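You operate a simulated robot arm through the tools that you are given. There is no shell and no other tool. Be economical: measure what you need, move in short steps, check, and stop when the job is done.

You run a simulated robot arm. Do the job below in one go: nothing can be reset, and whatever is moved stays where it is left.

## Task
Give the small steel cup a 2-swing dose of grounds in the brass press and tamp it flat.
Fine: the carriage ends out, the green-grip arm shut; spill nothing.

Only the result counts: the job must be done as asked and must still hold three seconds after the hand-in. Knocking over, shifting, dropping, spilling or breaking anything else fails it.

## Robot
A 6-joint arm with a two-finger parallel gripper, fixed in place. Base frame: the origin is at the foot of the arm, x ahead of it, y to its left, z up. Readings come in mm, degrees, newtons and seconds.
With the tool pointing down near the work surface it reaches from about 140 to 580 mm from the base axis. Its first joint turns from -66.0 to 66.0 degrees. Payload 2.1 kg.
The TCP is the grasp point between the finger pads, 30 mm short of the fingertips. In the tool frame z runs along the fingers and y along their closing line. The gripper opens to 94 mm. The fingers are 28 mm wide and 10 mm thick; the gripper's body (50 by 96 mm) begins 55 mm behind the TCP.
Orientation is told as [roll, pitch, yaw] about the base's x, y, z axes, in that order, counted from this pose: with the fingers straight down and closing along the base's y, the tool's x points along the base's -x, its y along +y and its z along -z.

## Interface
- The arm moves only by the tool arm_command. Its argument "moves" is a list of rows, each a list of 3 entries, a list of its own where there are three numbers: the finger opening in mm, from 0 to 94, then the shift along the base's x, y, z in mm, then the turn, a rotation vector about the base's x, y, z in degrees. In form: [[grip, [x, y, z], [wx, wy, wz]], ...]. A call has 1 to 10 rows; each row shifts and turns the commanded pose from where the row before left it. Each row takes 0.2 s and may step no farther than 50 mm and 8.6 degrees from the row before; otherwise, or with a gripper value out of range, the whole call is refused. Where a pose cannot be reached the arm comes as near as it can. A force on the tool above 90 N (or 10 N above the force at the start of the call, whichever is more), or a blocked arm, ends the call early, and 0.2 s more pass. Each finger travels about 72 mm/s and halts on what it meets, pressing with about 40 N; the grip force reading is that of the motor and also rises with nothing between the fingers. The clock runs only during rows and for 0.2 s after the last one: add rows that do not move to give the fingers time. The reply holds the time, the measured pose of the TCP, the force on the tool along the base axes, the opening and the grip force, in the units named above and with some noise.
- Cameras (640 x 400 px; columns grow to the right, rows downward): "scene" is fixed at [59.2, -370.2, 488.6]; the picture's right is [0.77, -0.64, 0.00], its down [-0.34, -0.41, -0.85] and it looks along [0.54, 0.65, -0.53] (base axes); focal length 214 px, centre (320, 200). "wrist" rides on the gripper at [-37, 0, -58] in the tool frame; the picture's right is [0.00, -1.00, 0.00], its down [0.97, 0.00, -0.24] and it looks along [0.24, 0.00, 0.97] (tool axes); focal length 218 px, centre (320, 200). There is no depth. A picture from a camera that has moved, and an enlarged one, comes with that camera's place and axes in the base frame and with its lens.
- get_image(camera): a new picture of that camera. It takes no simulated time.
- enlarge(camera, box): a new picture of the part [left, top, right, bottom] of that camera's present view, enlarged. It takes no simulated time.
- close_job(): hands the job in; it is judged then, once.

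Work in short steps. Places have to be worked out from the pictures, the camera data and where the tool is seen: move nearer, look again, correct. Check each grasp and each placing, and mend what went wrong. You have 120 turns and 64 pictures in all, those below and enlarged ones among them. Open the gripper and draw the arm clear of the work before you hand the job in, unless the task says otherwise; then end with one line.

The tools are called after ">>>" as a command line: name --argument value ..., lists and objects as JSON in quotes. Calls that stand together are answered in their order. arm_command: Moves the arm, as the interface text tells. Its arguments: {"type":"object","properties":{"moves":{"type":"array","items":{"type":"array"}}},"required":["moves"]} The other tools are called the same way: get_image (camera) takes a picture; enlarge (camera, box) takes an enlarged picture of a part of a camera's view; close_job () hands the job in.

At the start:

```text
time: 0.0
position: [331.5, 65.9, 432.0]
tcp_rot: [0.1, 0.0, 0.0]
wrist_force: [-0.3, 0.3, -0.3]
width: 94.0
gripper_force: 0.0
```

scene: 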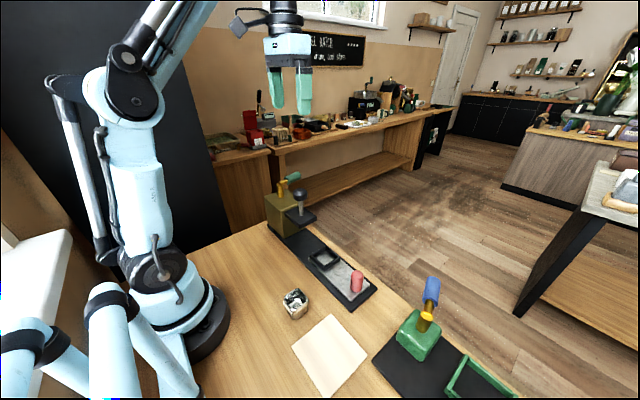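
wrist: 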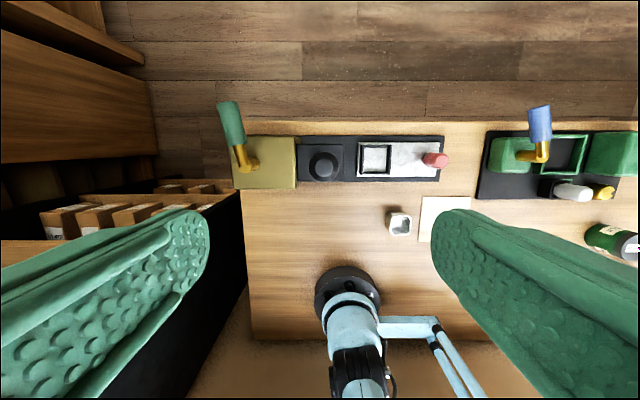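

I'll look more closely at the brass press and the cup before moving anything.

>>> enlarge --camera "scene" --box '[240, 160, 400, 320]'

>>> enlarge --camera "wrist" --box '[200, 90, 460, 260]'

>>> enlarge --camera "scene" --box '[360, 260, 540, 400]'

```text
2.50 times, centred on (320, 240) of scene
camera zoom: at [59.2, -370.2, 488.6], right [0.77, -0.64, 0.0], down [-0.34, -0.41, -0.85], along [0.54, 0.65, -0.53], focal length 536 px, centre (320, 100)
```

zoom: 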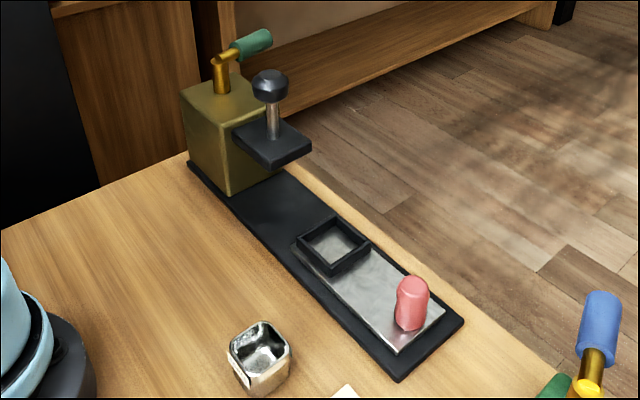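

```text
2.35 times, centred on (330, 175) of wrist
camera zoom: at [368.3, 65.3, 488.8], right [0.0, -1.0, 0.0], down [-0.97, 0.0, 0.24], along [-0.24, 0.0, -0.97], focal length 514 px, centre (296, 259)
```

zoom: 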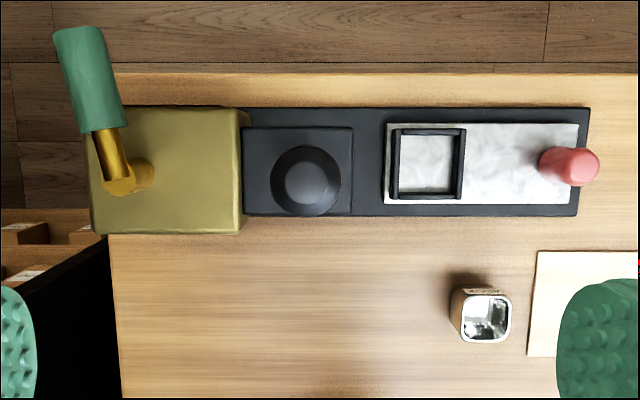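

```text
2.86 times, centred on (450, 330) of scene
camera zoom: at [59.2, -370.2, 488.6], right [0.77, -0.64, 0.0], down [-0.34, -0.41, -0.85], along [0.54, 0.65, -0.53], focal length 613 px, centre (-51, -171)
```

zoom: 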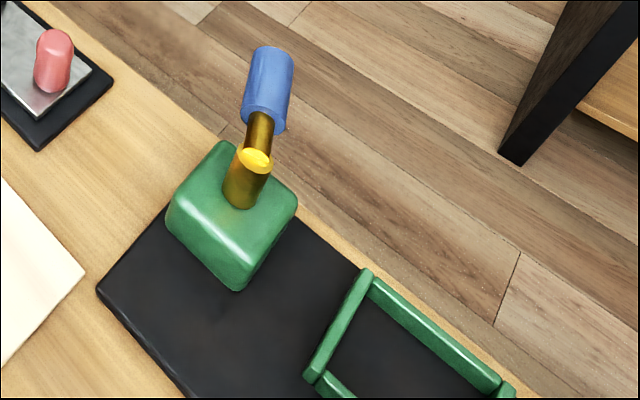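

The cup rim is at about (203, -111, 40), with sides of about 44 mm. The nest is near (341, -52), the tamper knob near (341, 60, 194), and the arm grip near (397, 181, 178). I'll move over the cup for a closer look.

>>> arm_command --moves '[[94, [-18, -25, -28], [0, 0, 0]], [94, [-18, -25, -28], [0, 0, 0]], [94, [-18, -25, -28], [0, 0, 0]], [94, [-18, -25, -28], [0, 0, 0]], [94, [-18, -25, -28], [0, 0, 0]], [94, [-18, -25, -28], [0, 0, 0]], [94, [-19, -26, -28], [0, 0, 0]], [94, [0, 0, 0], [0, 0, 0]]]'

>>> get_image --camera "wrist"

```text
time: 1.8
position: [202.5, -110.0, 236.6]
tcp_rot: [0.0, 0.0, -0.1]
wrist_force: [0.2, -0.2, 0.8]
width: 94.1
gripper_force: 0.1
```

```text
58 pictures are left
camera wrist: at [239.3, -110.4, 294.2], right [0.0, -1.0, 0.0], down [-0.97, 0.0, 0.24], along [-0.24, 0.0, -0.97], focal length 218 px, centre (320, 200)
```

wrist: 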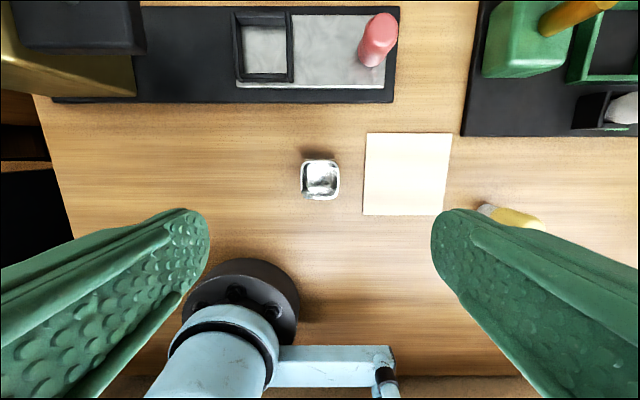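

The cup is square to the base axes, centred at about (201, -110). I'll go down part way and check its height.

>>> arm_command --moves '[[94, [-1, 0, -45], [0, 0, 0]], [94, [0, 0, -45], [0, 0, 0]], [94, [0, 0, -36], [0, 0, 0]], [94, [0, 0, 0], [0, 0, 0]]]'

>>> get_image --camera "wrist"

>>> enlarge --camera "scene" --box '[250, 240, 350, 340]'

```text
time: 2.8
position: [203.6, -110.1, 111.6]
tcp_rot: [0.0, 0.0, 0.0]
wrist_force: [-0.2, -0.1, -0.3]
width: 94.0
gripper_force: 0.0
```

```text
57 pictures are left
camera wrist: at [241.0, -109.9, 169.5], right [0.0, -1.0, 0.0], down [-0.97, 0.0, 0.24], along [-0.24, 0.0, -0.97], focal length 218 px, centre (320, 200)
```

wrist: 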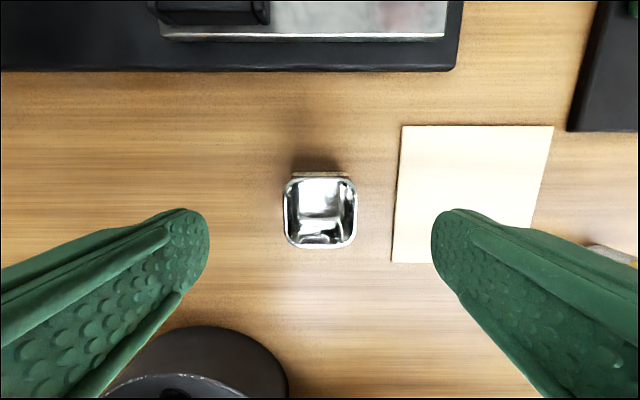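

```text
4.00 times, centred on (300, 290) of scene
camera zoom: at [59.2, -370.2, 488.6], right [0.77, -0.64, 0.0], down [-0.34, -0.41, -0.85], along [0.54, 0.65, -0.53], focal length 858 px, centre (400, -160)
```

zoom: 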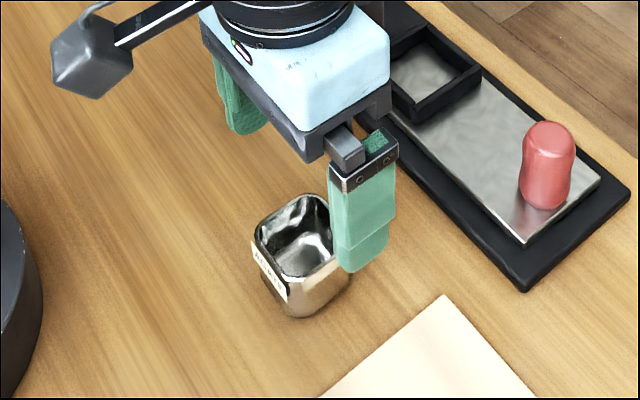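

The rim is at z≈40 and the cup is centred at (201.4, -110). I'll go down and close on its top 18 mm so the fingertips stay clear of the nest walls.

>>> arm_command --moves '[[94, [-2, 0, -30], [0, 0, 0]], [94, [0, 0, -29], [0, 0, 0]], [94, [0, 0, 0], [0, 0, 0]], [70, [0, 0, 0], [0, 0, 0]], [50, [0, 0, 0], [0, 0, 0]], [38, [0, 0, 0], [0, 0, 0]], [38, [0, 0, 0], [0, 0, 0]], [38, [0, 0, 0], [0, 0, 0]]]'

>>> get_image --camera "wrist"

```text
time: 4.6
position: [200.3, -110.1, 50.6]
tcp_rot: [0.0, 0.0, 0.0]
wrist_force: [0.9, 1.0, -0.8]
width: 44.8
gripper_force: 39.9
```

```text
55 pictures are left
camera wrist: at [237.6, -110.2, 109.1], right [0.0, -1.0, 0.0], down [-0.97, 0.0, 0.24], along [-0.24, 0.0, -0.97], focal length 218 px, centre (320, 200)
```

wrist: 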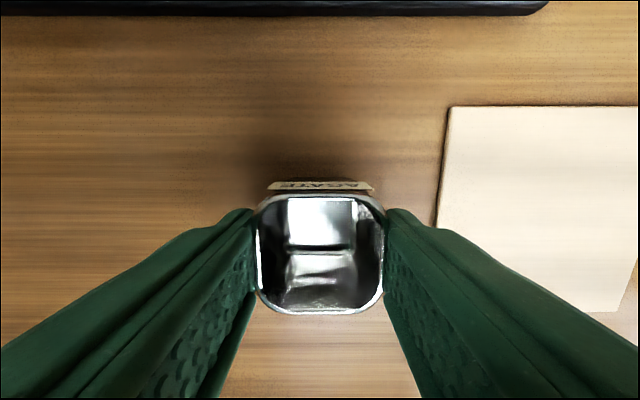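

I'm holding the cup: width 44.8, grip 40 N. I'll lift it, carry it toward the nest, and look.

>>> arm_command --moves '[[38, [0, 0, 30], [0, 0, 0]], [38, [0, 0, 40], [0, 0, 0]], [38, [20, 10, 30], [0, 0, 0]], [38, [30, 12, 0], [0, 0, 0]], [38, [30, 12, 0], [0, 0, 0]], [38, [30, 12, 0], [0, 0, 0]], [38, [30, 12, 0], [0, 0, 0]], [38, [0, 0, 0], [0, 0, 0]]]'

>>> get_image --camera "wrist"

>>> enlarge --camera "scene" --box '[260, 170, 400, 310]'

```text
time: 6.4
position: [341.8, -51.6, 150.3]
tcp_rot: [0.0, 0.0, 0.0]
wrist_force: [0.1, 0.1, -0.3]
width: 44.9
gripper_force: 39.8
```

```text
54 pictures are left
camera wrist: at [379.8, -51.9, 207.8], right [0.0, -1.0, 0.0], down [-0.97, 0.0, 0.24], along [-0.24, 0.0, -0.97], focal length 218 px, centre (320, 200)
```

wrist: 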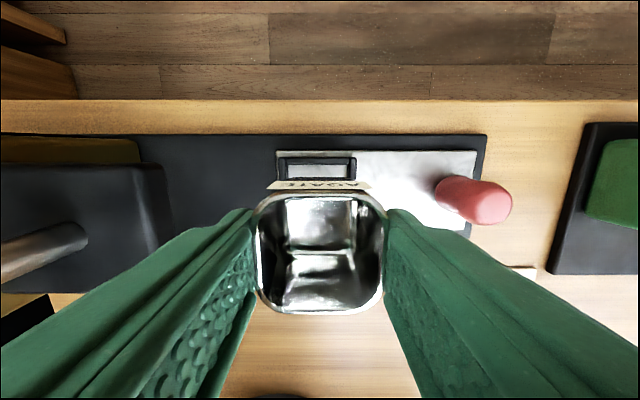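

```text
2.86 times, centred on (330, 240) of scene
camera zoom: at [59.2, -370.2, 488.6], right [0.77, -0.64, 0.0], down [-0.34, -0.41, -0.85], along [0.54, 0.65, -0.53], focal length 613 px, centre (291, 86)
```

zoom: 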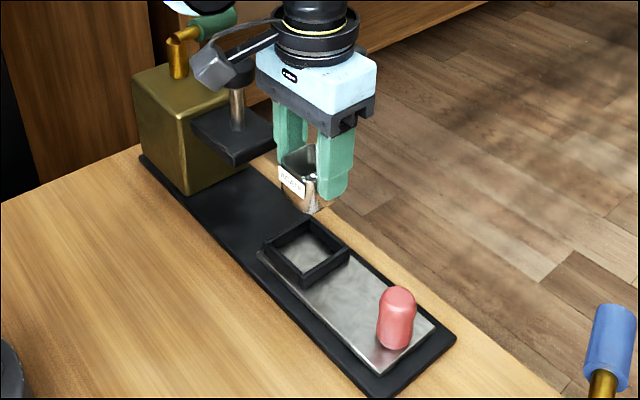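

The held cup hides part of the nest, so I'll back off in x and go lower for a precise look.

>>> arm_command --moves '[[38, [-40, 0, 0], [0, 0, 0]], [38, [-40, 0, 0], [0, 0, 0]], [38, [0, 0, 0], [0, 0, 0]]]'

>>> enlarge --camera "wrist" --box '[240, 40, 480, 190]'

>>> enlarge --camera "scene" --box '[310, 240, 370, 300]'

```text
time: 7.2
position: [260.5, -51.2, 151.6]
tcp_rot: [0.0, 0.0, 0.1]
wrist_force: [0.0, -0.1, -0.5]
width: 45.1
gripper_force: 39.7
```

```text
2.67 times, centred on (360, 115) of wrist
camera zoom: at [298.4, -51.8, 208.3], right [0.0, -1.0, 0.0], down [-0.97, 0.0, 0.24], along [-0.24, 0.0, -0.97], focal length 582 px, centre (213, 427)
```

zoom: 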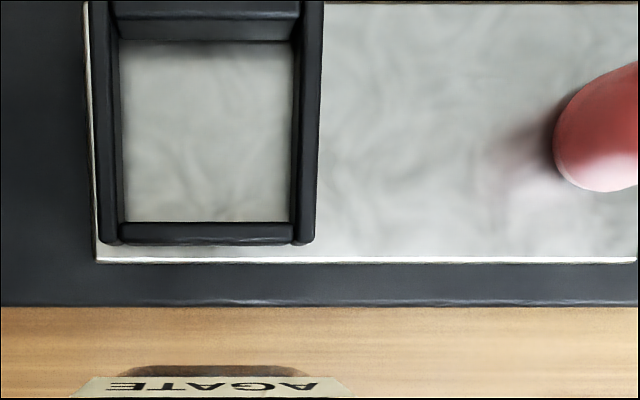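

```text
6.67 times, centred on (340, 270) of scene
camera zoom: at [59.2, -370.2, 488.6], right [0.77, -0.64, 0.0], down [-0.34, -0.41, -0.85], along [0.54, 0.65, -0.53], focal length 1430 px, centre (187, -267)
```

zoom: 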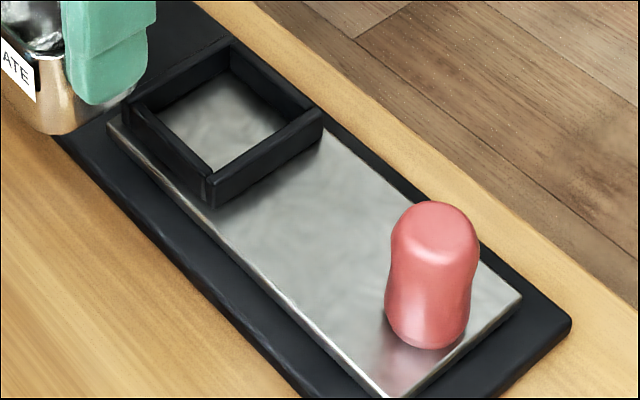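

The nest's inside centre is about (342, -49.7). It is about 52 mm square, so the cup has about 3.5 mm clearance per side. I'll move over it and hover just above the walls.

>>> arm_command --moves '[[38, [40, 0.8, 0], [0, 0, 0]], [38, [40.5, 0.8, 0], [0, 0, 0]], [38, [0, 0, -35], [0, 0, 0]], [38, [0, 0, -30], [0, 0, 0]], [38, [0, 0, 0], [0, 0, 0]]]'

>>> enlarge --camera "wrist" --box '[220, 130, 420, 330]'

>>> enlarge --camera "scene" --box '[290, 220, 370, 300]'

```text
time: 8.4
position: [340.4, -52.1, 85.2]
tcp_rot: [0.0, 0.0, -0.1]
wrist_force: [0.6, 0.7, -1.4]
width: 44.9
gripper_force: 39.8
```

```text
2.00 times, centred on (320, 230) of wrist
camera zoom: at [378.4, -52.0, 142.8], right [0.0, -1.0, 0.0], down [-0.97, 0.0, 0.24], along [-0.24, 0.0, -0.97], focal length 436 px, centre (320, 140)
```

zoom: 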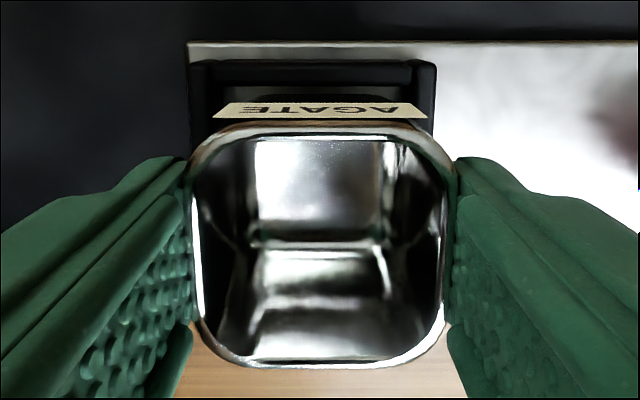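

```text
5.00 times, centred on (330, 260) of scene
camera zoom: at [59.2, -370.2, 488.6], right [0.77, -0.64, 0.0], down [-0.34, -0.41, -0.85], along [0.54, 0.65, -0.53], focal length 1072 px, centre (270, -100)
```

zoom: 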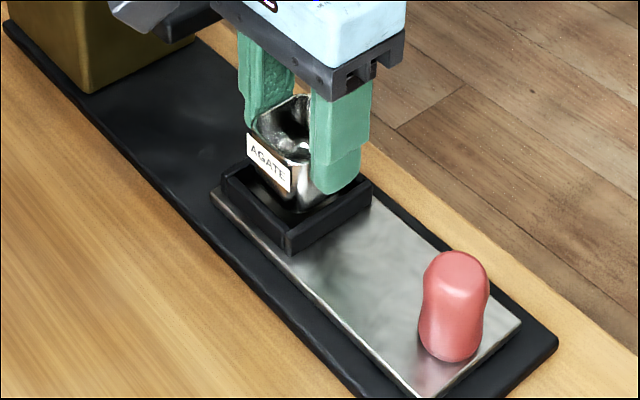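

The cup sits about 2 mm too far toward -y of the nest centre, and x looks right. I'll correct y and ease it down.

>>> arm_command --moves '[[38, [0.3, 2.1, 0], [0, 0, 0]], [38, [0, 0, -6], [0, 0, 0]], [38, [0, 0, -5], [0, 0, 0]], [38, [0, 0, -4], [0, 0, 0]], [38, [0, 0, 0], [0, 0, 0]]]'

>>> enlarge --camera "scene" --box '[290, 220, 370, 300]'

```text
time: 9.6
position: [340.8, -49.0, 71.1]
tcp_rot: [0.0, 0.0, 0.0]
wrist_force: [-2.5, -2.4, 35.7]
width: 45.0
gripper_force: 39.9
```

```text
5.00 times, centred on (330, 260) of scene
camera zoom: at [59.0, -370.2, 488.6], right [0.77, -0.64, 0.0], down [-0.34, -0.41, -0.85], along [0.54, 0.65, -0.53], focal length 1072 px, centre (270, -100)
```

zoom: 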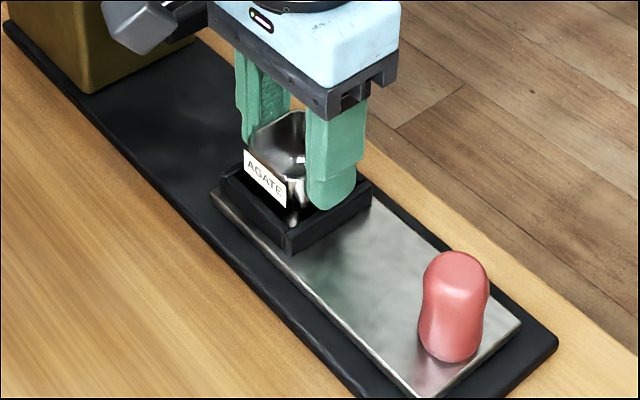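

I met the floor at 36 N with the cup bottom at z≈20. I'll check from the wrist that the cup is inside the walls and not resting on one.

>>> enlarge --camera "wrist" --box '[220, 130, 420, 330]'

>>> enlarge --camera "scene" --box '[320, 240, 360, 280]'

```text
2.00 times, centred on (320, 230) of wrist
camera zoom: at [378.7, -48.8, 128.1], right [0.0, -1.0, 0.0], down [-0.97, 0.0, 0.24], along [-0.24, 0.0, -0.97], focal length 436 px, centre (320, 140)
```

zoom: 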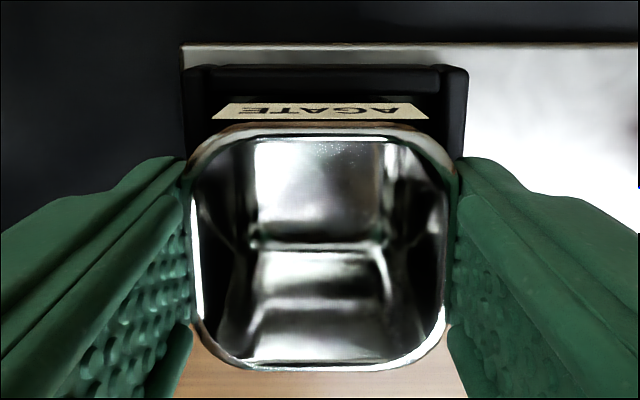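

```text
10.00 times, centred on (340, 260) of scene
camera zoom: at [59.0, -370.2, 488.6], right [0.77, -0.64, 0.0], down [-0.34, -0.41, -0.85], along [0.54, 0.65, -0.53], focal length 2145 px, centre (120, -400)
```

zoom: 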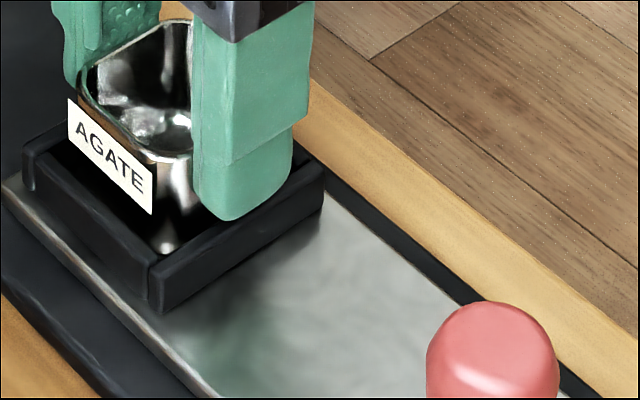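

The cup is well inside the walls and on the floor. I'll release it gently and rise straight up.

>>> arm_command --moves '[[38, [0, 0, 1], [0, 0, 0]], [48, [0, 0, 0], [0, 0, 0]], [60, [0, 0, 0], [0, 0, 0]], [70, [0, 0, 0], [0, 0, 0]], [70, [0, 0, 20], [0, 0, 0]], [70, [0, 0, 40], [0, 0, 0]], [70, [0, 0, 40], [0, 0, 0]], [70, [0, 0, 0], [0, 0, 0]]]'

>>> get_image --camera "wrist"

>>> enlarge --camera "scene" --box '[250, 160, 390, 310]'

```text
time: 11.4
position: [340.3, -47.0, 171.6]
tcp_rot: [-0.1, 0.0, 0.2]
wrist_force: [-0.1, 0.8, -0.7]
width: 69.9
gripper_force: 0.0
```

```text
45 pictures are left
camera wrist: at [378.6, -47.7, 228.9], right [0.0, -1.0, 0.0], down [-0.97, 0.0, 0.24], along [-0.24, 0.0, -0.97], focal length 218 px, centre (320, 200)
```

wrist: 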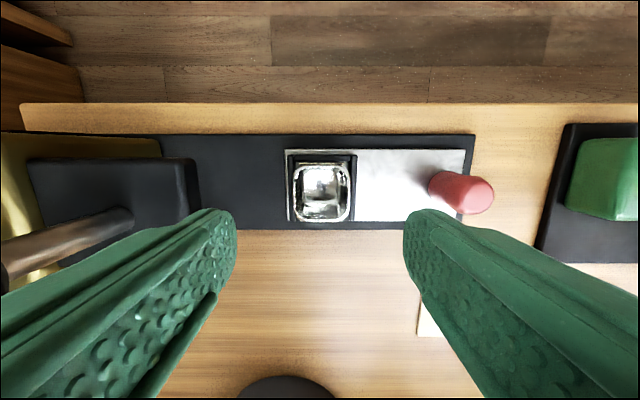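

```text
2.67 times, centred on (320, 235) of scene
camera zoom: at [59.2, -370.2, 488.6], right [0.77, -0.64, 0.0], down [-0.34, -0.41, -0.85], along [0.54, 0.65, -0.53], focal length 572 px, centre (320, 107)
```

zoom: 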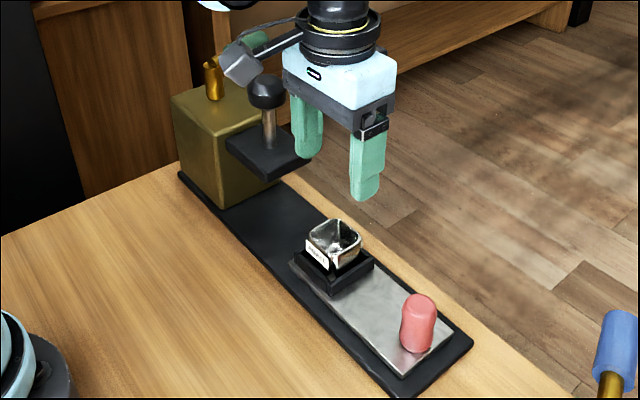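

The cup is seated. Before pushing the carriage in, I want to see under the bracket and the block, so I'll tilt the tool to look along +y.

>>> arm_command --moves '[[70, [0, -15, 0], [8.5, 0, 0]], [70, [0, -15, 0], [8.5, 0, 0]], [70, [0, -15, 0], [8.5, 0, 0]], [70, [0, -15, 0], [8.5, 0, 0]], [70, [0, -10, 0], [8.5, 0, 0]], [70, [0, -10, 0], [8.5, 0, 0]], [70, [0, -10, 0], [8.5, 0, 0]], [70, [0, 0, 0], [0, 0, 0]]]'

>>> get_image --camera "wrist"

```text
time: 13.2
position: [391.4, -69.2, 171.8]
tcp_rot: [58.8, -0.7, -1.1]
wrist_force: [-0.3, -1.0, -0.2]
width: 70.2
gripper_force: 0.1
out of reach, approached as far as the arm can: row 6, 7
```

```text
43 pictures are left
camera wrist: at [427.0, -119.2, 201.6], right [0.0, -0.52, -0.86], down [-0.98, -0.18, 0.11], along [-0.22, 0.84, -0.51], focal length 218 px, centre (320, 200)
```

wrist: 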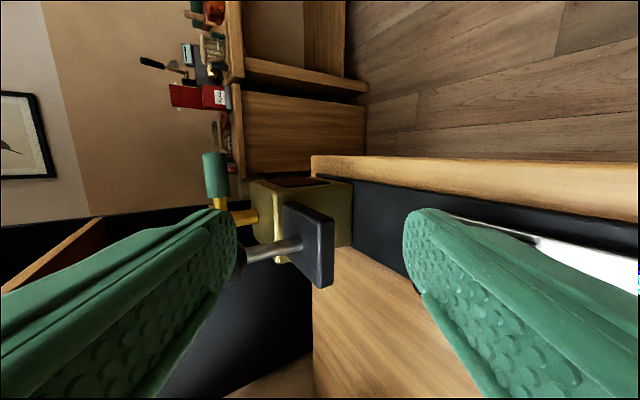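

>>> enlarge --camera "wrist" --box '[195, 140, 375, 300]'

```text
2.50 times, centred on (285, 220) of wrist
camera zoom: at [427.0, -119.2, 201.6], right [0.0, -0.52, -0.86], down [-0.98, -0.18, 0.11], along [-0.22, 0.84, -0.51], focal length 546 px, centre (408, 150)
```

zoom: 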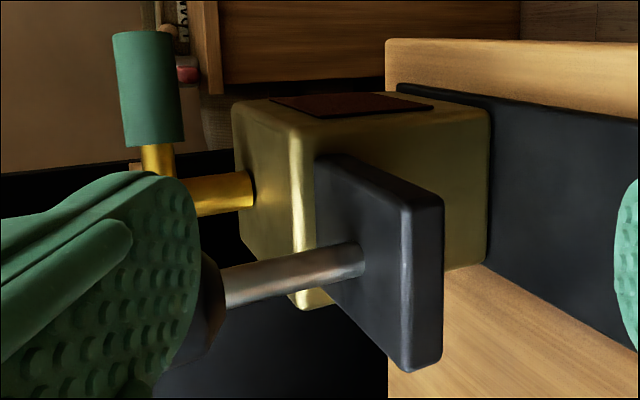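

There is a dark panel on the block's +x face. I'll level the tool and look at it from the +x side, since it may matter for dosing.

>>> arm_command --moves '[[70, [0, 15, 10], [-8.5, 0, 0]], [70, [0, 15, 10], [-8.5, 0, 0]], [70, [0, 15, 10], [-8.5, 0, 0]], [70, [0, 15, 10], [-8.5, 0, 0]], [70, [0, 15, 10], [-8.5, 0, 0]], [70, [0, 15, 0], [-8.5, 0, 0]], [70, [0, 10, 0], [-7.5, 0, 0]], [70, [0, 0, 0], [0, 0, 0]]]'

```text
time: 15.0
position: [392.6, 31.3, 219.4]
tcp_rot: [0.9, -0.1, 0.0]
wrist_force: [0.0, -0.4, 0.6]
width: 70.1
gripper_force: 0.0
```

>>> arm_command --moves '[[70, [12, 8, 0], [-0.9, 8, 0]], [70, [12, 8, 0], [0, 8, 0]], [70, [12, 8, 0], [0, 8, 0]], [70, [12, 8, 0], [0, 8, 0]], [70, [0, 6, 0], [0, 0, 0]], [70, [0, 0, 0], [0, 0, 0]]]'

>>> get_image --camera "wrist"

```text
time: 16.4
position: [439.8, 75.0, 220.2]
tcp_rot: [0.8, 25.4, -0.1]
wrist_force: [0.6, -0.6, -0.1]
width: 70.0
gripper_force: 0.1
out of reach, approached as far as the arm can: row 4
```

```text
41 pictures are left
camera wrist: at [498.2, 75.1, 256.5], right [-0.01, -1.0, -0.01], down [-0.77, 0.0, 0.64], along [-0.64, 0.02, -0.77], focal length 218 px, centre (320, 200)
```

wrist: 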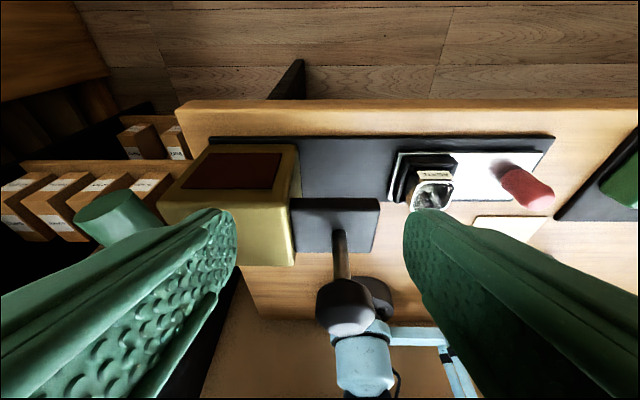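

The panel seems to be just the grounds window. Next I'll level the tool and move over the pink handle, which I estimate at (340, -168).

>>> arm_command --moves '[[70, [-10, -20, 0], [0, -8, 0]], [70, [-10, -40, 0], [0, -8, 0]], [70, [-30, -38, 0], [-0.8, -8, 0]], [70, [-30, -38, 0], [0, -1.4, 0]], [70, [-20, -42, 0], [0, 0, 0]], [70, [0, -40, -20], [0, 0, 0]], [70, [0, -25, -30], [0, 0, 0]], [70, [0, 0, 0], [0, 0, 0]]]'

>>> get_image --camera "wrist"

```text
time: 18.2
position: [338.2, -167.6, 170.6]
tcp_rot: [0.0, 0.1, -0.2]
wrist_force: [-0.7, 0.3, 0.4]
width: 70.1
gripper_force: 0.1
```

```text
40 pictures are left
camera wrist: at [375.3, -167.7, 228.7], right [0.0, -1.0, 0.0], down [-0.97, 0.0, 0.24], along [-0.24, 0.0, -0.97], focal length 218 px, centre (320, 200)
```

wrist: 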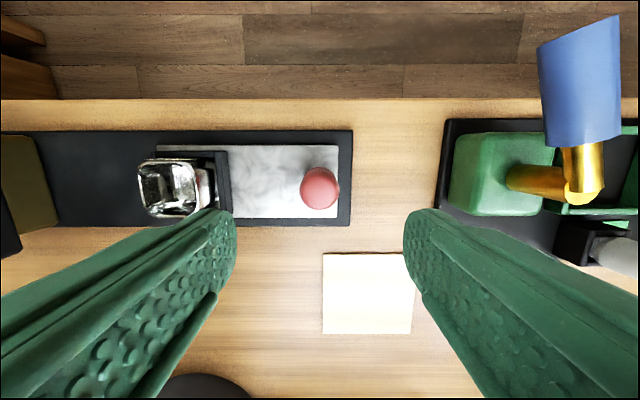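

The handle is centred at about (342, -167) and is 28 mm wide. I'll go down around it and close.

>>> arm_command --moves '[[70, [3, 0, -40], [0, 0, 0]], [70, [0, 0, -40], [0, 0, 0]], [70, [0, 0, -32], [0, 0, 0]], [70, [0, 0, 0], [0, 0, 0]], [45, [0, 0, 0], [0, 0, 0]], [22, [0, 0, 0], [0, 0, 0]], [22, [0, 0, 0], [0, 0, 0]], [22, [0, 0, 0], [0, 0, 0]]]'

>>> enlarge --camera "scene" --box '[250, 160, 390, 310]'

```text
time: 20.0
position: [342.0, -167.4, 59.3]
tcp_rot: [0.1, 0.0, -0.2]
wrist_force: [1.2, 4.5, -15.4]
width: 31.6
gripper_force: 44.5
```

```text
2.67 times, centred on (320, 235) of scene
camera zoom: at [59.2, -370.3, 488.5], right [0.77, -0.64, 0.0], down [-0.34, -0.41, -0.85], along [0.54, 0.65, -0.53], focal length 572 px, centre (320, 107)
```

zoom: 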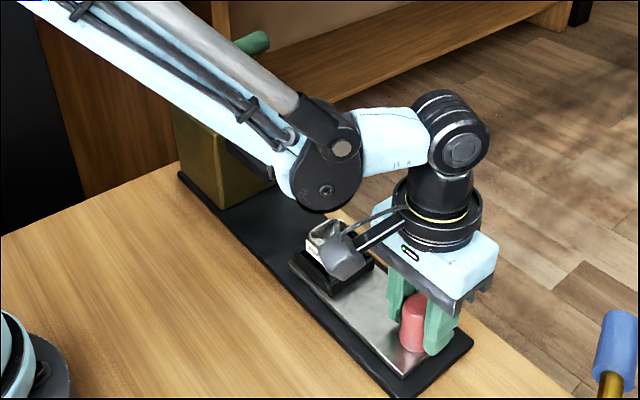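

The handle is gripped at 31.6 mm. I'll push the carriage in along +y in small steps and watch the force.

>>> arm_command --moves '[[22, [0, 5, 0], [0, 0, 0]], [22, [0, 8, 0], [0, 0, 0]], [22, [0, 10, 0], [0, 0, 0]], [22, [0, 10, 0], [0, 0, 0]], [22, [0, 10, 0], [0, 0, 0]], [22, [0, 0, 0], [0, 0, 0]]]'

>>> enlarge --camera "scene" --box '[250, 160, 390, 310]'

```text
time: 21.4
position: [341.5, -122.9, 59.8]
tcp_rot: [0.1, 0.2, -0.1]
wrist_force: [2.1, -2.4, 32.0]
width: 31.5
gripper_force: 44.3
```

```text
2.67 times, centred on (320, 235) of scene
camera zoom: at [59.1, -370.2, 488.6], right [0.77, -0.64, 0.0], down [-0.34, -0.41, -0.85], along [0.54, 0.65, -0.53], focal length 572 px, centre (320, 107)
```

zoom: 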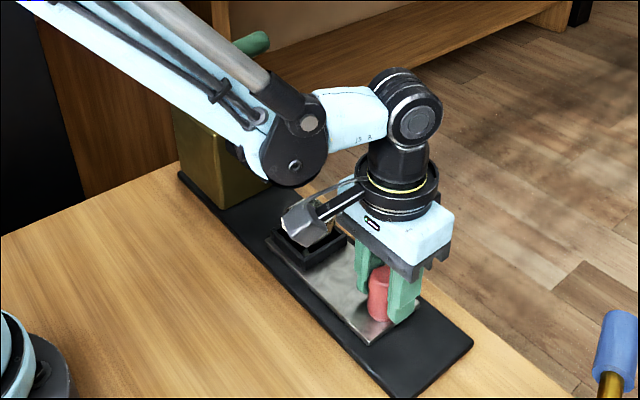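

The carriage moved 45 mm freely. I'll relieve the downward load a little and keep going.

>>> arm_command --moves '[[22, [0, 8, 1], [0, 0, 0]], [22, [0, 10, 0.5], [0, 0, 0]], [22, [0, 10, 0], [0, 0, 0]], [22, [0, 10, 0], [0, 0, 0]], [22, [0, 8, 0], [0, 0, 0]], [22, [0, 0, 0], [0, 0, 0]]]'

```text
time: 22.8
position: [340.8, -79.0, 59.8]
tcp_rot: [0.1, 0.1, -0.2]
wrist_force: [9.5, -3.0, -31.8]
width: 31.6
gripper_force: 44.7
```

>>> arm_command --moves '[[22, [0, 6, -0.7], [0, 0, 0]], [22, [0, 5, 0], [0, 0, 0]], [22, [0, 5, 0], [0, 0, 0]], [22, [0, 0, 0], [0, 0, 0]]]'

>>> enlarge --camera "scene" --box '[250, 160, 390, 310]'

>>> get_image --camera "wrist"

```text
time: 23.8
position: [341.4, -61.8, 59.0]
tcp_rot: [0.1, 0.1, -0.3]
wrist_force: [8.6, -2.4, 31.2]
width: 31.5
gripper_force: 45.0
```

```text
2.67 times, centred on (320, 235) of scene
camera zoom: at [59.1, -370.2, 488.6], right [0.77, -0.64, 0.0], down [-0.34, -0.41, -0.85], along [0.54, 0.65, -0.53], focal length 572 px, centre (320, 107)
```

zoom: 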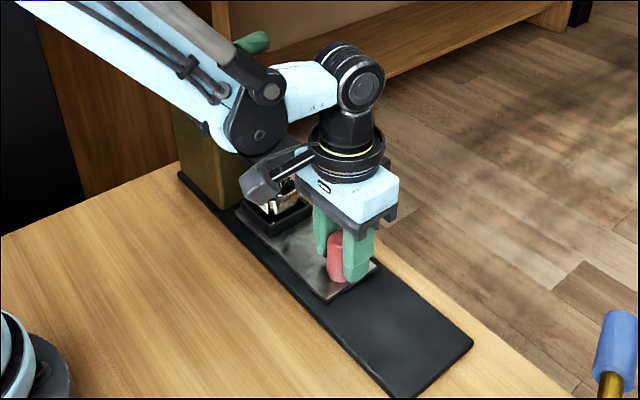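

```text
36 pictures are left
camera wrist: at [378.5, -61.7, 117.5], right [0.0, -1.0, 0.0], down [-0.97, 0.0, 0.24], along [-0.24, 0.0, -0.97], focal length 218 px, centre (320, 200)
```

wrist: 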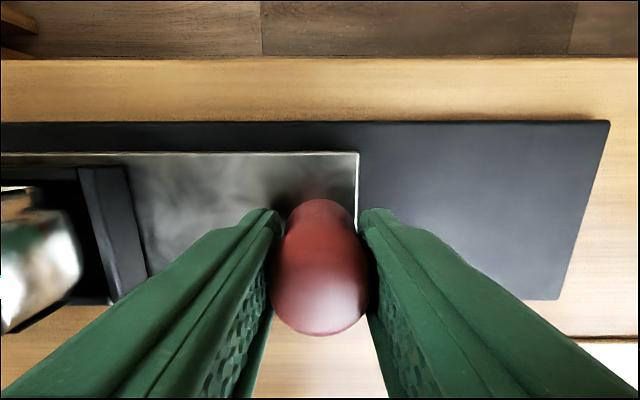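

The carriage has travelled about 106 mm, which puts the nest at y≈56. I'll continue in small steps to find the stop.

>>> arm_command --moves '[[22, [0, 3, 0.3], [0, 0, 0]], [22, [0, 3, 0], [0, 0, 0]], [22, [0, 0, 0], [0, 0, 0]]]'

```text
time: 24.6
position: [340.9, -57.4, 60.3]
tcp_rot: [0.0, 0.1, -0.4]
wrist_force: [7.9, -17.3, -32.3]
width: 31.4
gripper_force: 45.1
```

The resistance is rising (Fy -17). One more small step will confirm the stop.

>>> arm_command --moves '[[22, [0, 1, -0.3], [0, 0, 0]], [22, [0, 0, 0], [0, 0, 0]]]'

```text
time: 25.2
position: [340.2, -55.4, 60.0]
tcp_rot: [-0.3, 0.3, -0.3]
wrist_force: [2.6, -27.0, -31.1]
width: 31.6
gripper_force: 44.7
```

The stop is confirmed: travel was about 110 mm, which puts the nest under the tamper. I'll release the handle and rise, then move over to view the green-grip arm.

>>> arm_command --moves '[[22, [0, -1, 0.3], [0, 0, 0]], [40, [0, 0, 0], [0, 0, 0]], [60, [0, 0, 0], [0, 0, 0]], [60, [0, 0, 0], [0, 0, 0]], [60, [0, 0, 40], [0, 0, 0]], [60, [0, 0, 50], [0, 0, 0]], [60, [0, 0, 50], [0, 0, 0]], [60, [0, 0, 50], [0, 0, 0]], [60, [0, 0, 0], [0, 0, 0]]]'

>>> arm_command --moves '[[60, [5, 48, 10], [0, 0, 0]], [60, [5, 48, 10], [0, 0, 0]], [60, [5, 48, 10], [0, 0, 0]], [60, [5, 48, 10], [0, 0, 0]], [60, [5, 35, 0], [0, 0, 0]], [60, [0, 0, 0], [0, 0, 0]]]'

>>> get_image --camera "wrist"

>>> enlarge --camera "scene" --box '[240, 150, 380, 280]'

```text
time: 27.2
position: [342.0, -58.6, 250.6]
tcp_rot: [0.1, 0.1, -0.3]
wrist_force: [-0.7, -0.8, -0.4]
width: 59.9
gripper_force: 0.1
```

```text
time: 28.6
position: [366.1, 171.2, 291.5]
tcp_rot: [0.1, 0.1, -0.2]
wrist_force: [0.2, -0.7, -0.3]
width: 59.9
gripper_force: 0.0
```

```text
35 pictures are left
camera wrist: at [404.0, 171.2, 349.2], right [0.0, -1.0, 0.0], down [-0.97, 0.0, 0.24], along [-0.24, 0.0, -0.97], focal length 218 px, centre (320, 200)
```

wrist: 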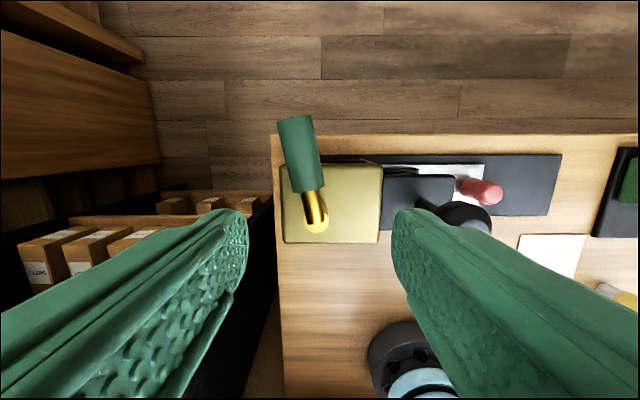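

```text
3.08 times, centred on (310, 215) of scene
camera zoom: at [59.2, -370.2, 488.6], right [0.77, -0.64, 0.0], down [-0.34, -0.41, -0.85], along [0.54, 0.65, -0.53], focal length 660 px, centre (351, 154)
```

zoom: 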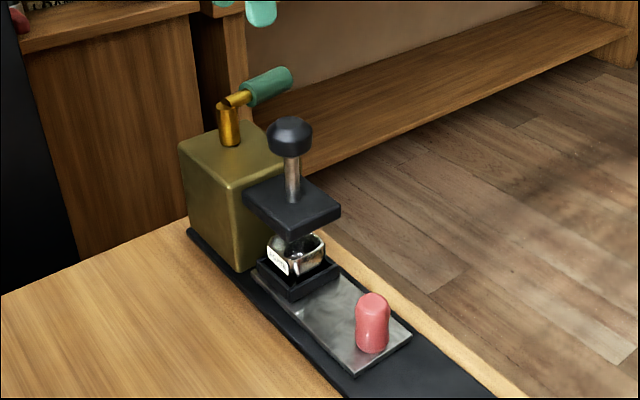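

The cup now sits under the tamper. The arm pivot is at about (342, 172), the grip is centred at about (398, 184, 177), and it points 12° from +x toward +y. I'll align the tool with it and come down to just above it.

>>> arm_command --moves '[[60, [16, 6, -10], [0, 0, 6]], [60, [16, 6.5, -15], [0, 0, 6]], [60, [0, 0, -25], [0, 0, 0]], [60, [0, 0, -15], [0, 0, 0]], [60, [0, 0, 0], [0, 0, 0]]]'

>>> get_image --camera "wrist"

```text
time: 29.8
position: [397.8, 184.1, 224.4]
tcp_rot: [0.1, 0.2, 11.8]
wrist_force: [0.1, -1.2, 0.8]
width: 60.0
gripper_force: 0.1
```

```text
33 pictures are left
camera wrist: at [434.7, 192.2, 282.4], right [0.2, -0.98, 0.0], down [-0.95, -0.2, 0.24], along [-0.24, -0.05, -0.97], focal length 218 px, centre (320, 200)
```

wrist: 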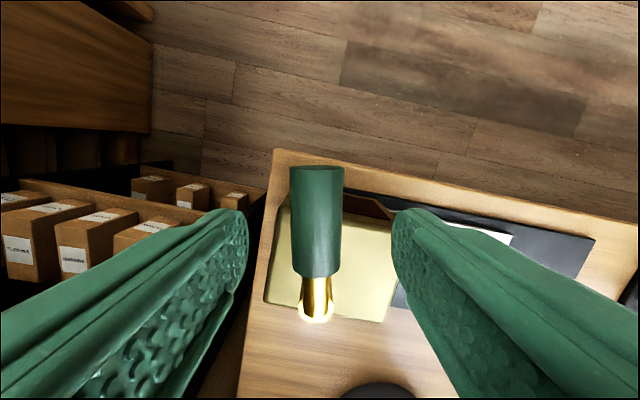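

The grip lines up with the fingers and is about 24 mm thick. I'll lower around it and close to a loose 34 mm cage.

>>> arm_command --moves '[[60, [0, 0, -25], [0, 0, 0]], [60, [0, 0, -22], [0, 0, 0]], [50, [0, 0, 0], [0, 0, 0]], [40, [0, 0, 0], [0, 0, 0]], [34, [0, 0, 0], [0, 0, 0]], [34, [0, 0, 0], [0, 0, 0]]]'

>>> get_image --camera "wrist"

>>> enlarge --camera "scene" --box '[240, 130, 380, 260]'

```text
time: 31.2
position: [398.1, 185.4, 177.1]
tcp_rot: [0.1, 0.1, 11.8]
wrist_force: [-0.4, 3.1, -0.8]
width: 35.6
gripper_force: 1.3
```

```text
32 pictures are left
camera wrist: at [434.6, 191.9, 234.6], right [0.2, -0.98, 0.0], down [-0.95, -0.2, 0.24], along [-0.24, -0.05, -0.97], focal length 218 px, centre (320, 200)
```

wrist: 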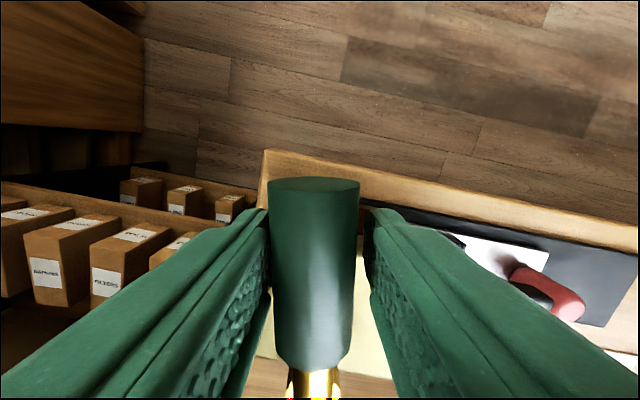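

```text
3.08 times, centred on (310, 195) of scene
camera zoom: at [59.2, -370.2, 488.6], right [0.77, -0.64, 0.0], down [-0.34, -0.41, -0.85], along [0.54, 0.65, -0.53], focal length 660 px, centre (351, 215)
```

zoom: 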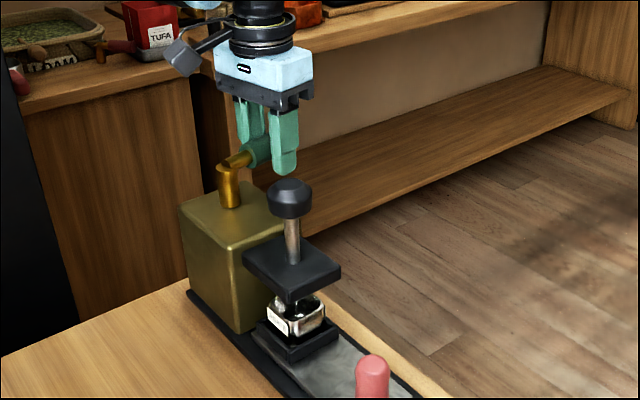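

The left finger is just touching the grip. I'll probe gently toward -y (clockwise) by about 6° and see whether the arm gives.

>>> arm_command --moves '[[34, [0.5, -3, 0], [0, 0, -3]], [34, [0.4, -3, 0], [0, 0, -3]], [34, [0, 0, 0], [0, 0, 0]]]'

```text
time: 32.0
position: [398.4, 179.2, 177.2]
tcp_rot: [0.2, 0.1, 5.9]
wrist_force: [-10.8, 19.3, 4.9]
width: 44.9
gripper_force: 9.3
```

The arm resists clockwise: 19 N, and the fingers were pushed apart. That suggests it is against its shut stop, so I'll go back and try counter-clockwise.

>>> arm_command --moves '[[34, [-0.4, 3, 0], [0, 0, 3]], [34, [-0.5, 3, 0], [0, 0, 3]], [34, [-0.7, 4, 0], [0, 0, 4]], [34, [-0.9, 4, 0], [0, 0, 4]], [34, [0, 0, 0], [0, 0, 0]]]'

>>> get_image --camera "wrist"

```text
time: 33.2
position: [397.2, 191.5, 178.2]
tcp_rot: [0.1, 0.1, 19.8]
wrist_force: [1.2, -0.1, -0.6]
width: 34.6
gripper_force: 0.2
```

```text
30 pictures are left
camera wrist: at [431.9, 203.5, 236.0], right [0.34, -0.94, 0.0], down [-0.91, -0.33, 0.24], along [-0.23, -0.08, -0.97], focal length 218 px, centre (320, 200)
```

wrist: 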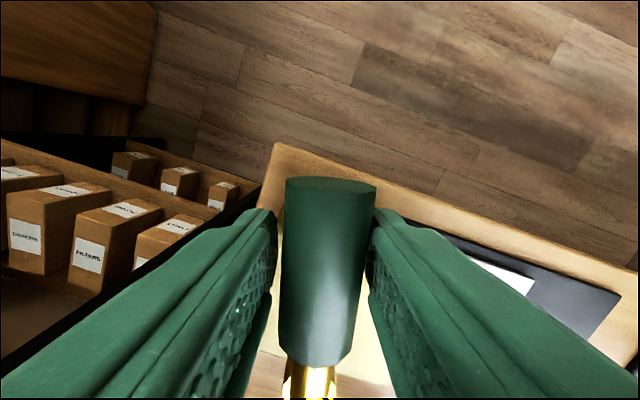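

The cage now touches the grip's other side with no load. I'll continue counter-clockwise along the arc.

>>> arm_command --moves '[[34, [-3.3, 7.3, 0], [0, 0, 8]], [34, [-4.2, 6.7, 0], [0, 0, 8]], [34, [0, 0, 0], [0, 0, 0]]]'

>>> get_image --camera "wrist"

```text
time: 34.0
position: [389.0, 203.7, 178.7]
tcp_rot: [0.1, 0.0, 35.9]
wrist_force: [0.5, -1.4, 0.6]
width: 34.7
gripper_force: 1.0
```

```text
29 pictures are left
camera wrist: at [418.7, 226.4, 235.8], right [0.59, -0.81, 0.0], down [-0.79, -0.57, 0.24], along [-0.2, -0.14, -0.97], focal length 218 px, centre (320, 200)
```

wrist: 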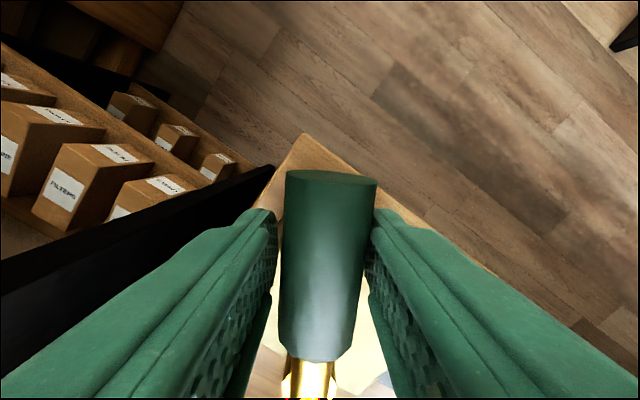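

It swings freely counter-clockwise. I'll continue until it meets its open stop, watching the force.

>>> arm_command --moves '[[34, [-5.1, 6.1, 0], [0, 0, 8]], [34, [-5.9, 5.3, 0], [0, 0, 8]], [34, [-6.6, 4.5, 0], [0, 0, 8]], [34, [0, 0, 0], [0, 0, 0]]]'

>>> enlarge --camera "scene" --box '[240, 130, 380, 260]'

```text
time: 35.0
position: [372.6, 221.2, 179.3]
tcp_rot: [0.1, 0.1, 59.8]
wrist_force: [0.6, -0.1, 0.6]
width: 34.5
gripper_force: 0.9
```

```text
3.08 times, centred on (310, 195) of scene
camera zoom: at [59.2, -370.2, 488.6], right [0.77, -0.64, 0.0], down [-0.34, -0.41, -0.85], along [0.54, 0.65, -0.53], focal length 660 px, centre (351, 215)
```

zoom: 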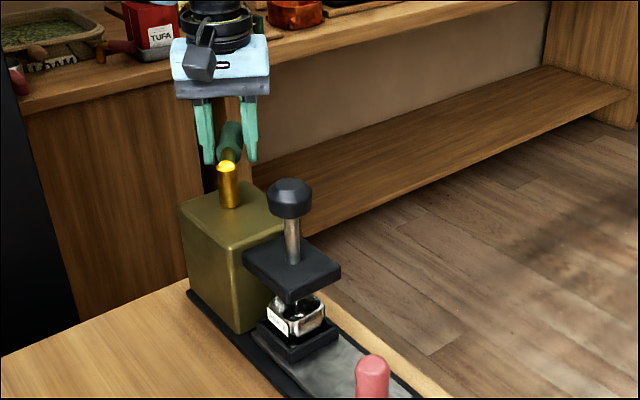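

>>> arm_command --moves '[[34, [-7.1, 3.4, 0], [0, 0, 8]], [34, [-7.6, 2.5, 0], [0, 0, 8]], [34, [0, 0, 0], [0, 0, 0]]]'

```text
time: 35.8
position: [358.4, 225.4, 178.8]
tcp_rot: [-0.1, 0.2, 75.8]
wrist_force: [11.5, -10.6, 9.6]
width: 42.1
gripper_force: 7.2
```

Resistance is starting at about 70°. I'll check the picture to see whether this is the open stop.

>>> get_image --camera "wrist"

>>> enlarge --camera "scene" --box '[270, 170, 340, 250]'

```text
27 pictures are left
camera wrist: at [367.0, 261.9, 235.4], right [0.97, -0.25, 0.0], down [-0.24, -0.94, 0.24], along [-0.06, -0.24, -0.97], focal length 218 px, centre (320, 200)
```

wrist: 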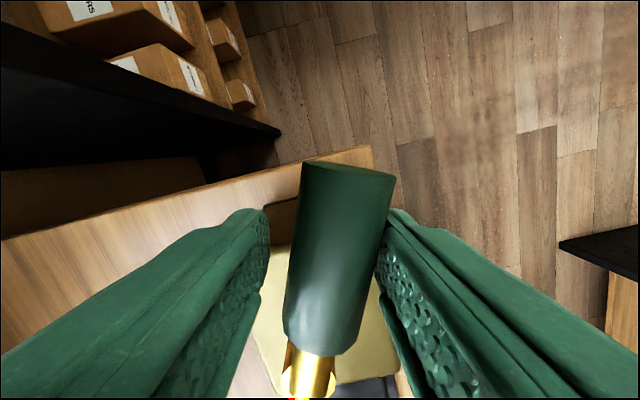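

```text
5.00 times, centred on (305, 210) of scene
camera zoom: at [59.1, -370.3, 488.5], right [0.77, -0.64, 0.0], down [-0.34, -0.41, -0.85], along [0.54, 0.65, -0.53], focal length 1072 px, centre (395, 150)
```

zoom: 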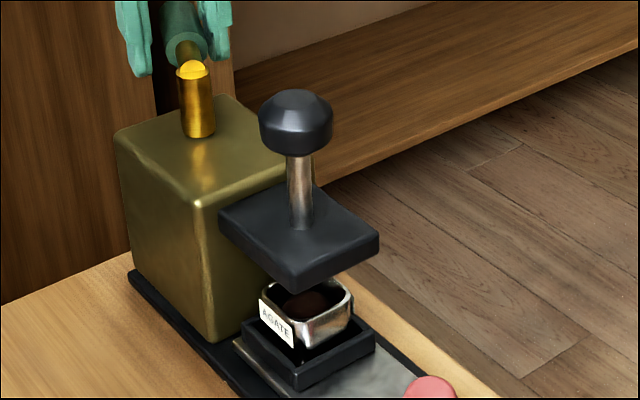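

Grounds have appeared in the cup, so the opening stroke dosed once. I'll take a reference picture, then swing back and see whether the closing stroke doses too.

>>> enlarge --camera "scene" --box '[316, 220, 346, 250]'

>>> arm_command --moves '[[34, [7.6, -2.5, 0], [0, 0, -8]], [34, [7.1, -3.4, 0], [0, 0, -8]], [34, [6.6, -4.5, 0], [0, 0, -8]], [34, [5.9, -5.3, 0], [0, 0, -8]], [34, [0, 0, 0], [0, 0, 0]]]'

>>> enlarge --camera "scene" --box '[316, 220, 346, 250]'

```text
13.33 times, centred on (331, 235) of scene
camera zoom: at [59.1, -370.3, 488.5], right [0.77, -0.64, 0.0], down [-0.34, -0.41, -0.85], along [0.54, 0.65, -0.53], focal length 2860 px, centre (173, -267)
```

zoom: 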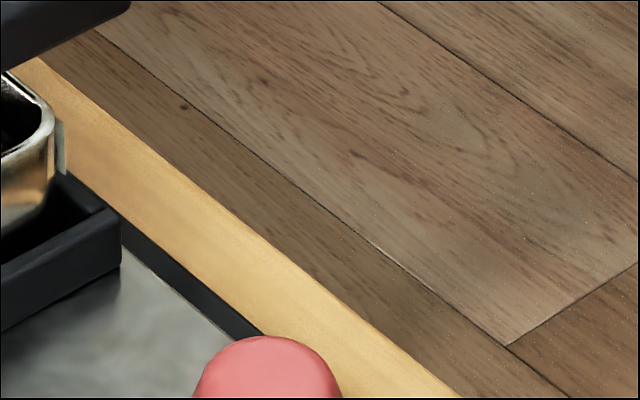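

```text
time: 37.0
position: [385.3, 210.2, 177.1]
tcp_rot: [0.1, 0.0, 43.7]
wrist_force: [-0.5, 1.0, -0.4]
width: 35.2
gripper_force: 1.0
```

```text
13.33 times, centred on (331, 235) of scene
camera zoom: at [59.2, -370.2, 488.6], right [0.77, -0.64, 0.0], down [-0.34, -0.41, -0.85], along [0.54, 0.65, -0.53], focal length 2860 px, centre (173, -267)
```

zoom: 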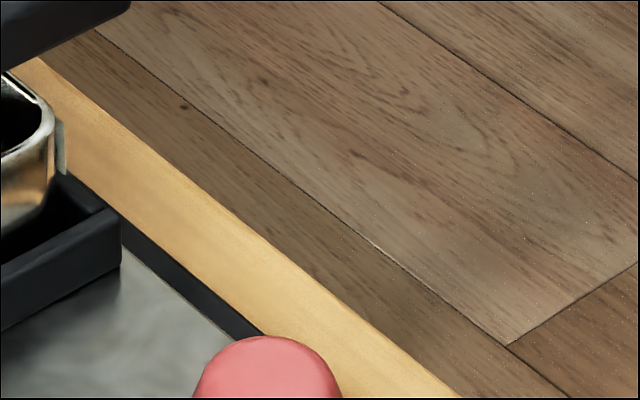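

I aimed those pictures badly, as the cup is near scene pixel (302, 231). I'll finish the shutting stroke and look at the right place.

>>> arm_command --moves '[[34, [5.1, -6.1, 0], [0, 0, -8]], [34, [4.2, -6.7, 0], [0, 0, -8]], [34, [3.3, -7.3, 0], [0, 0, -8]], [34, [1.6, -7.6, 0], [0, 0, -8]], [34, [0.5, -4, 0], [0, 0, -4]], [34, [0, 0, 0], [0, 0, 0]]]'

>>> enlarge --camera "scene" --box '[272, 206, 332, 256]'

>>> get_image --camera "wrist"

```text
time: 38.4
position: [398.3, 181.3, 177.1]
tcp_rot: [0.2, 0.2, 7.7]
wrist_force: [-8.0, 13.9, 9.3]
width: 42.1
gripper_force: 6.8
```

```text
8.00 times, centred on (302, 231) of scene
camera zoom: at [59.1, -370.2, 488.6], right [0.77, -0.64, 0.0], down [-0.34, -0.41, -0.85], along [0.54, 0.65, -0.53], focal length 1716 px, centre (464, -48)
```

zoom: 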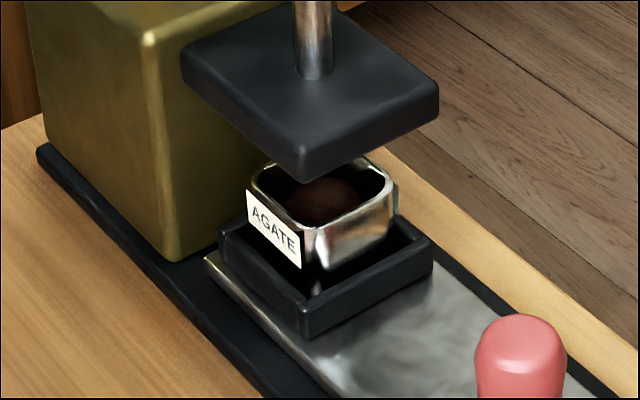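

```text
22 pictures are left
camera wrist: at [435.7, 185.6, 235.9], right [0.14, -0.99, 0.0], down [-0.96, -0.13, 0.24], along [-0.24, -0.03, -0.97], focal length 218 px, centre (320, 200)
```

wrist: 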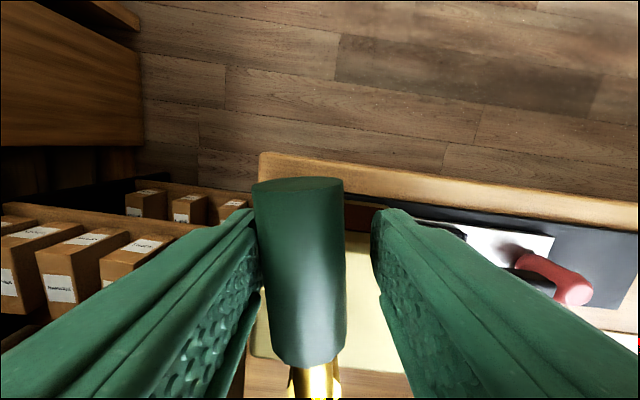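

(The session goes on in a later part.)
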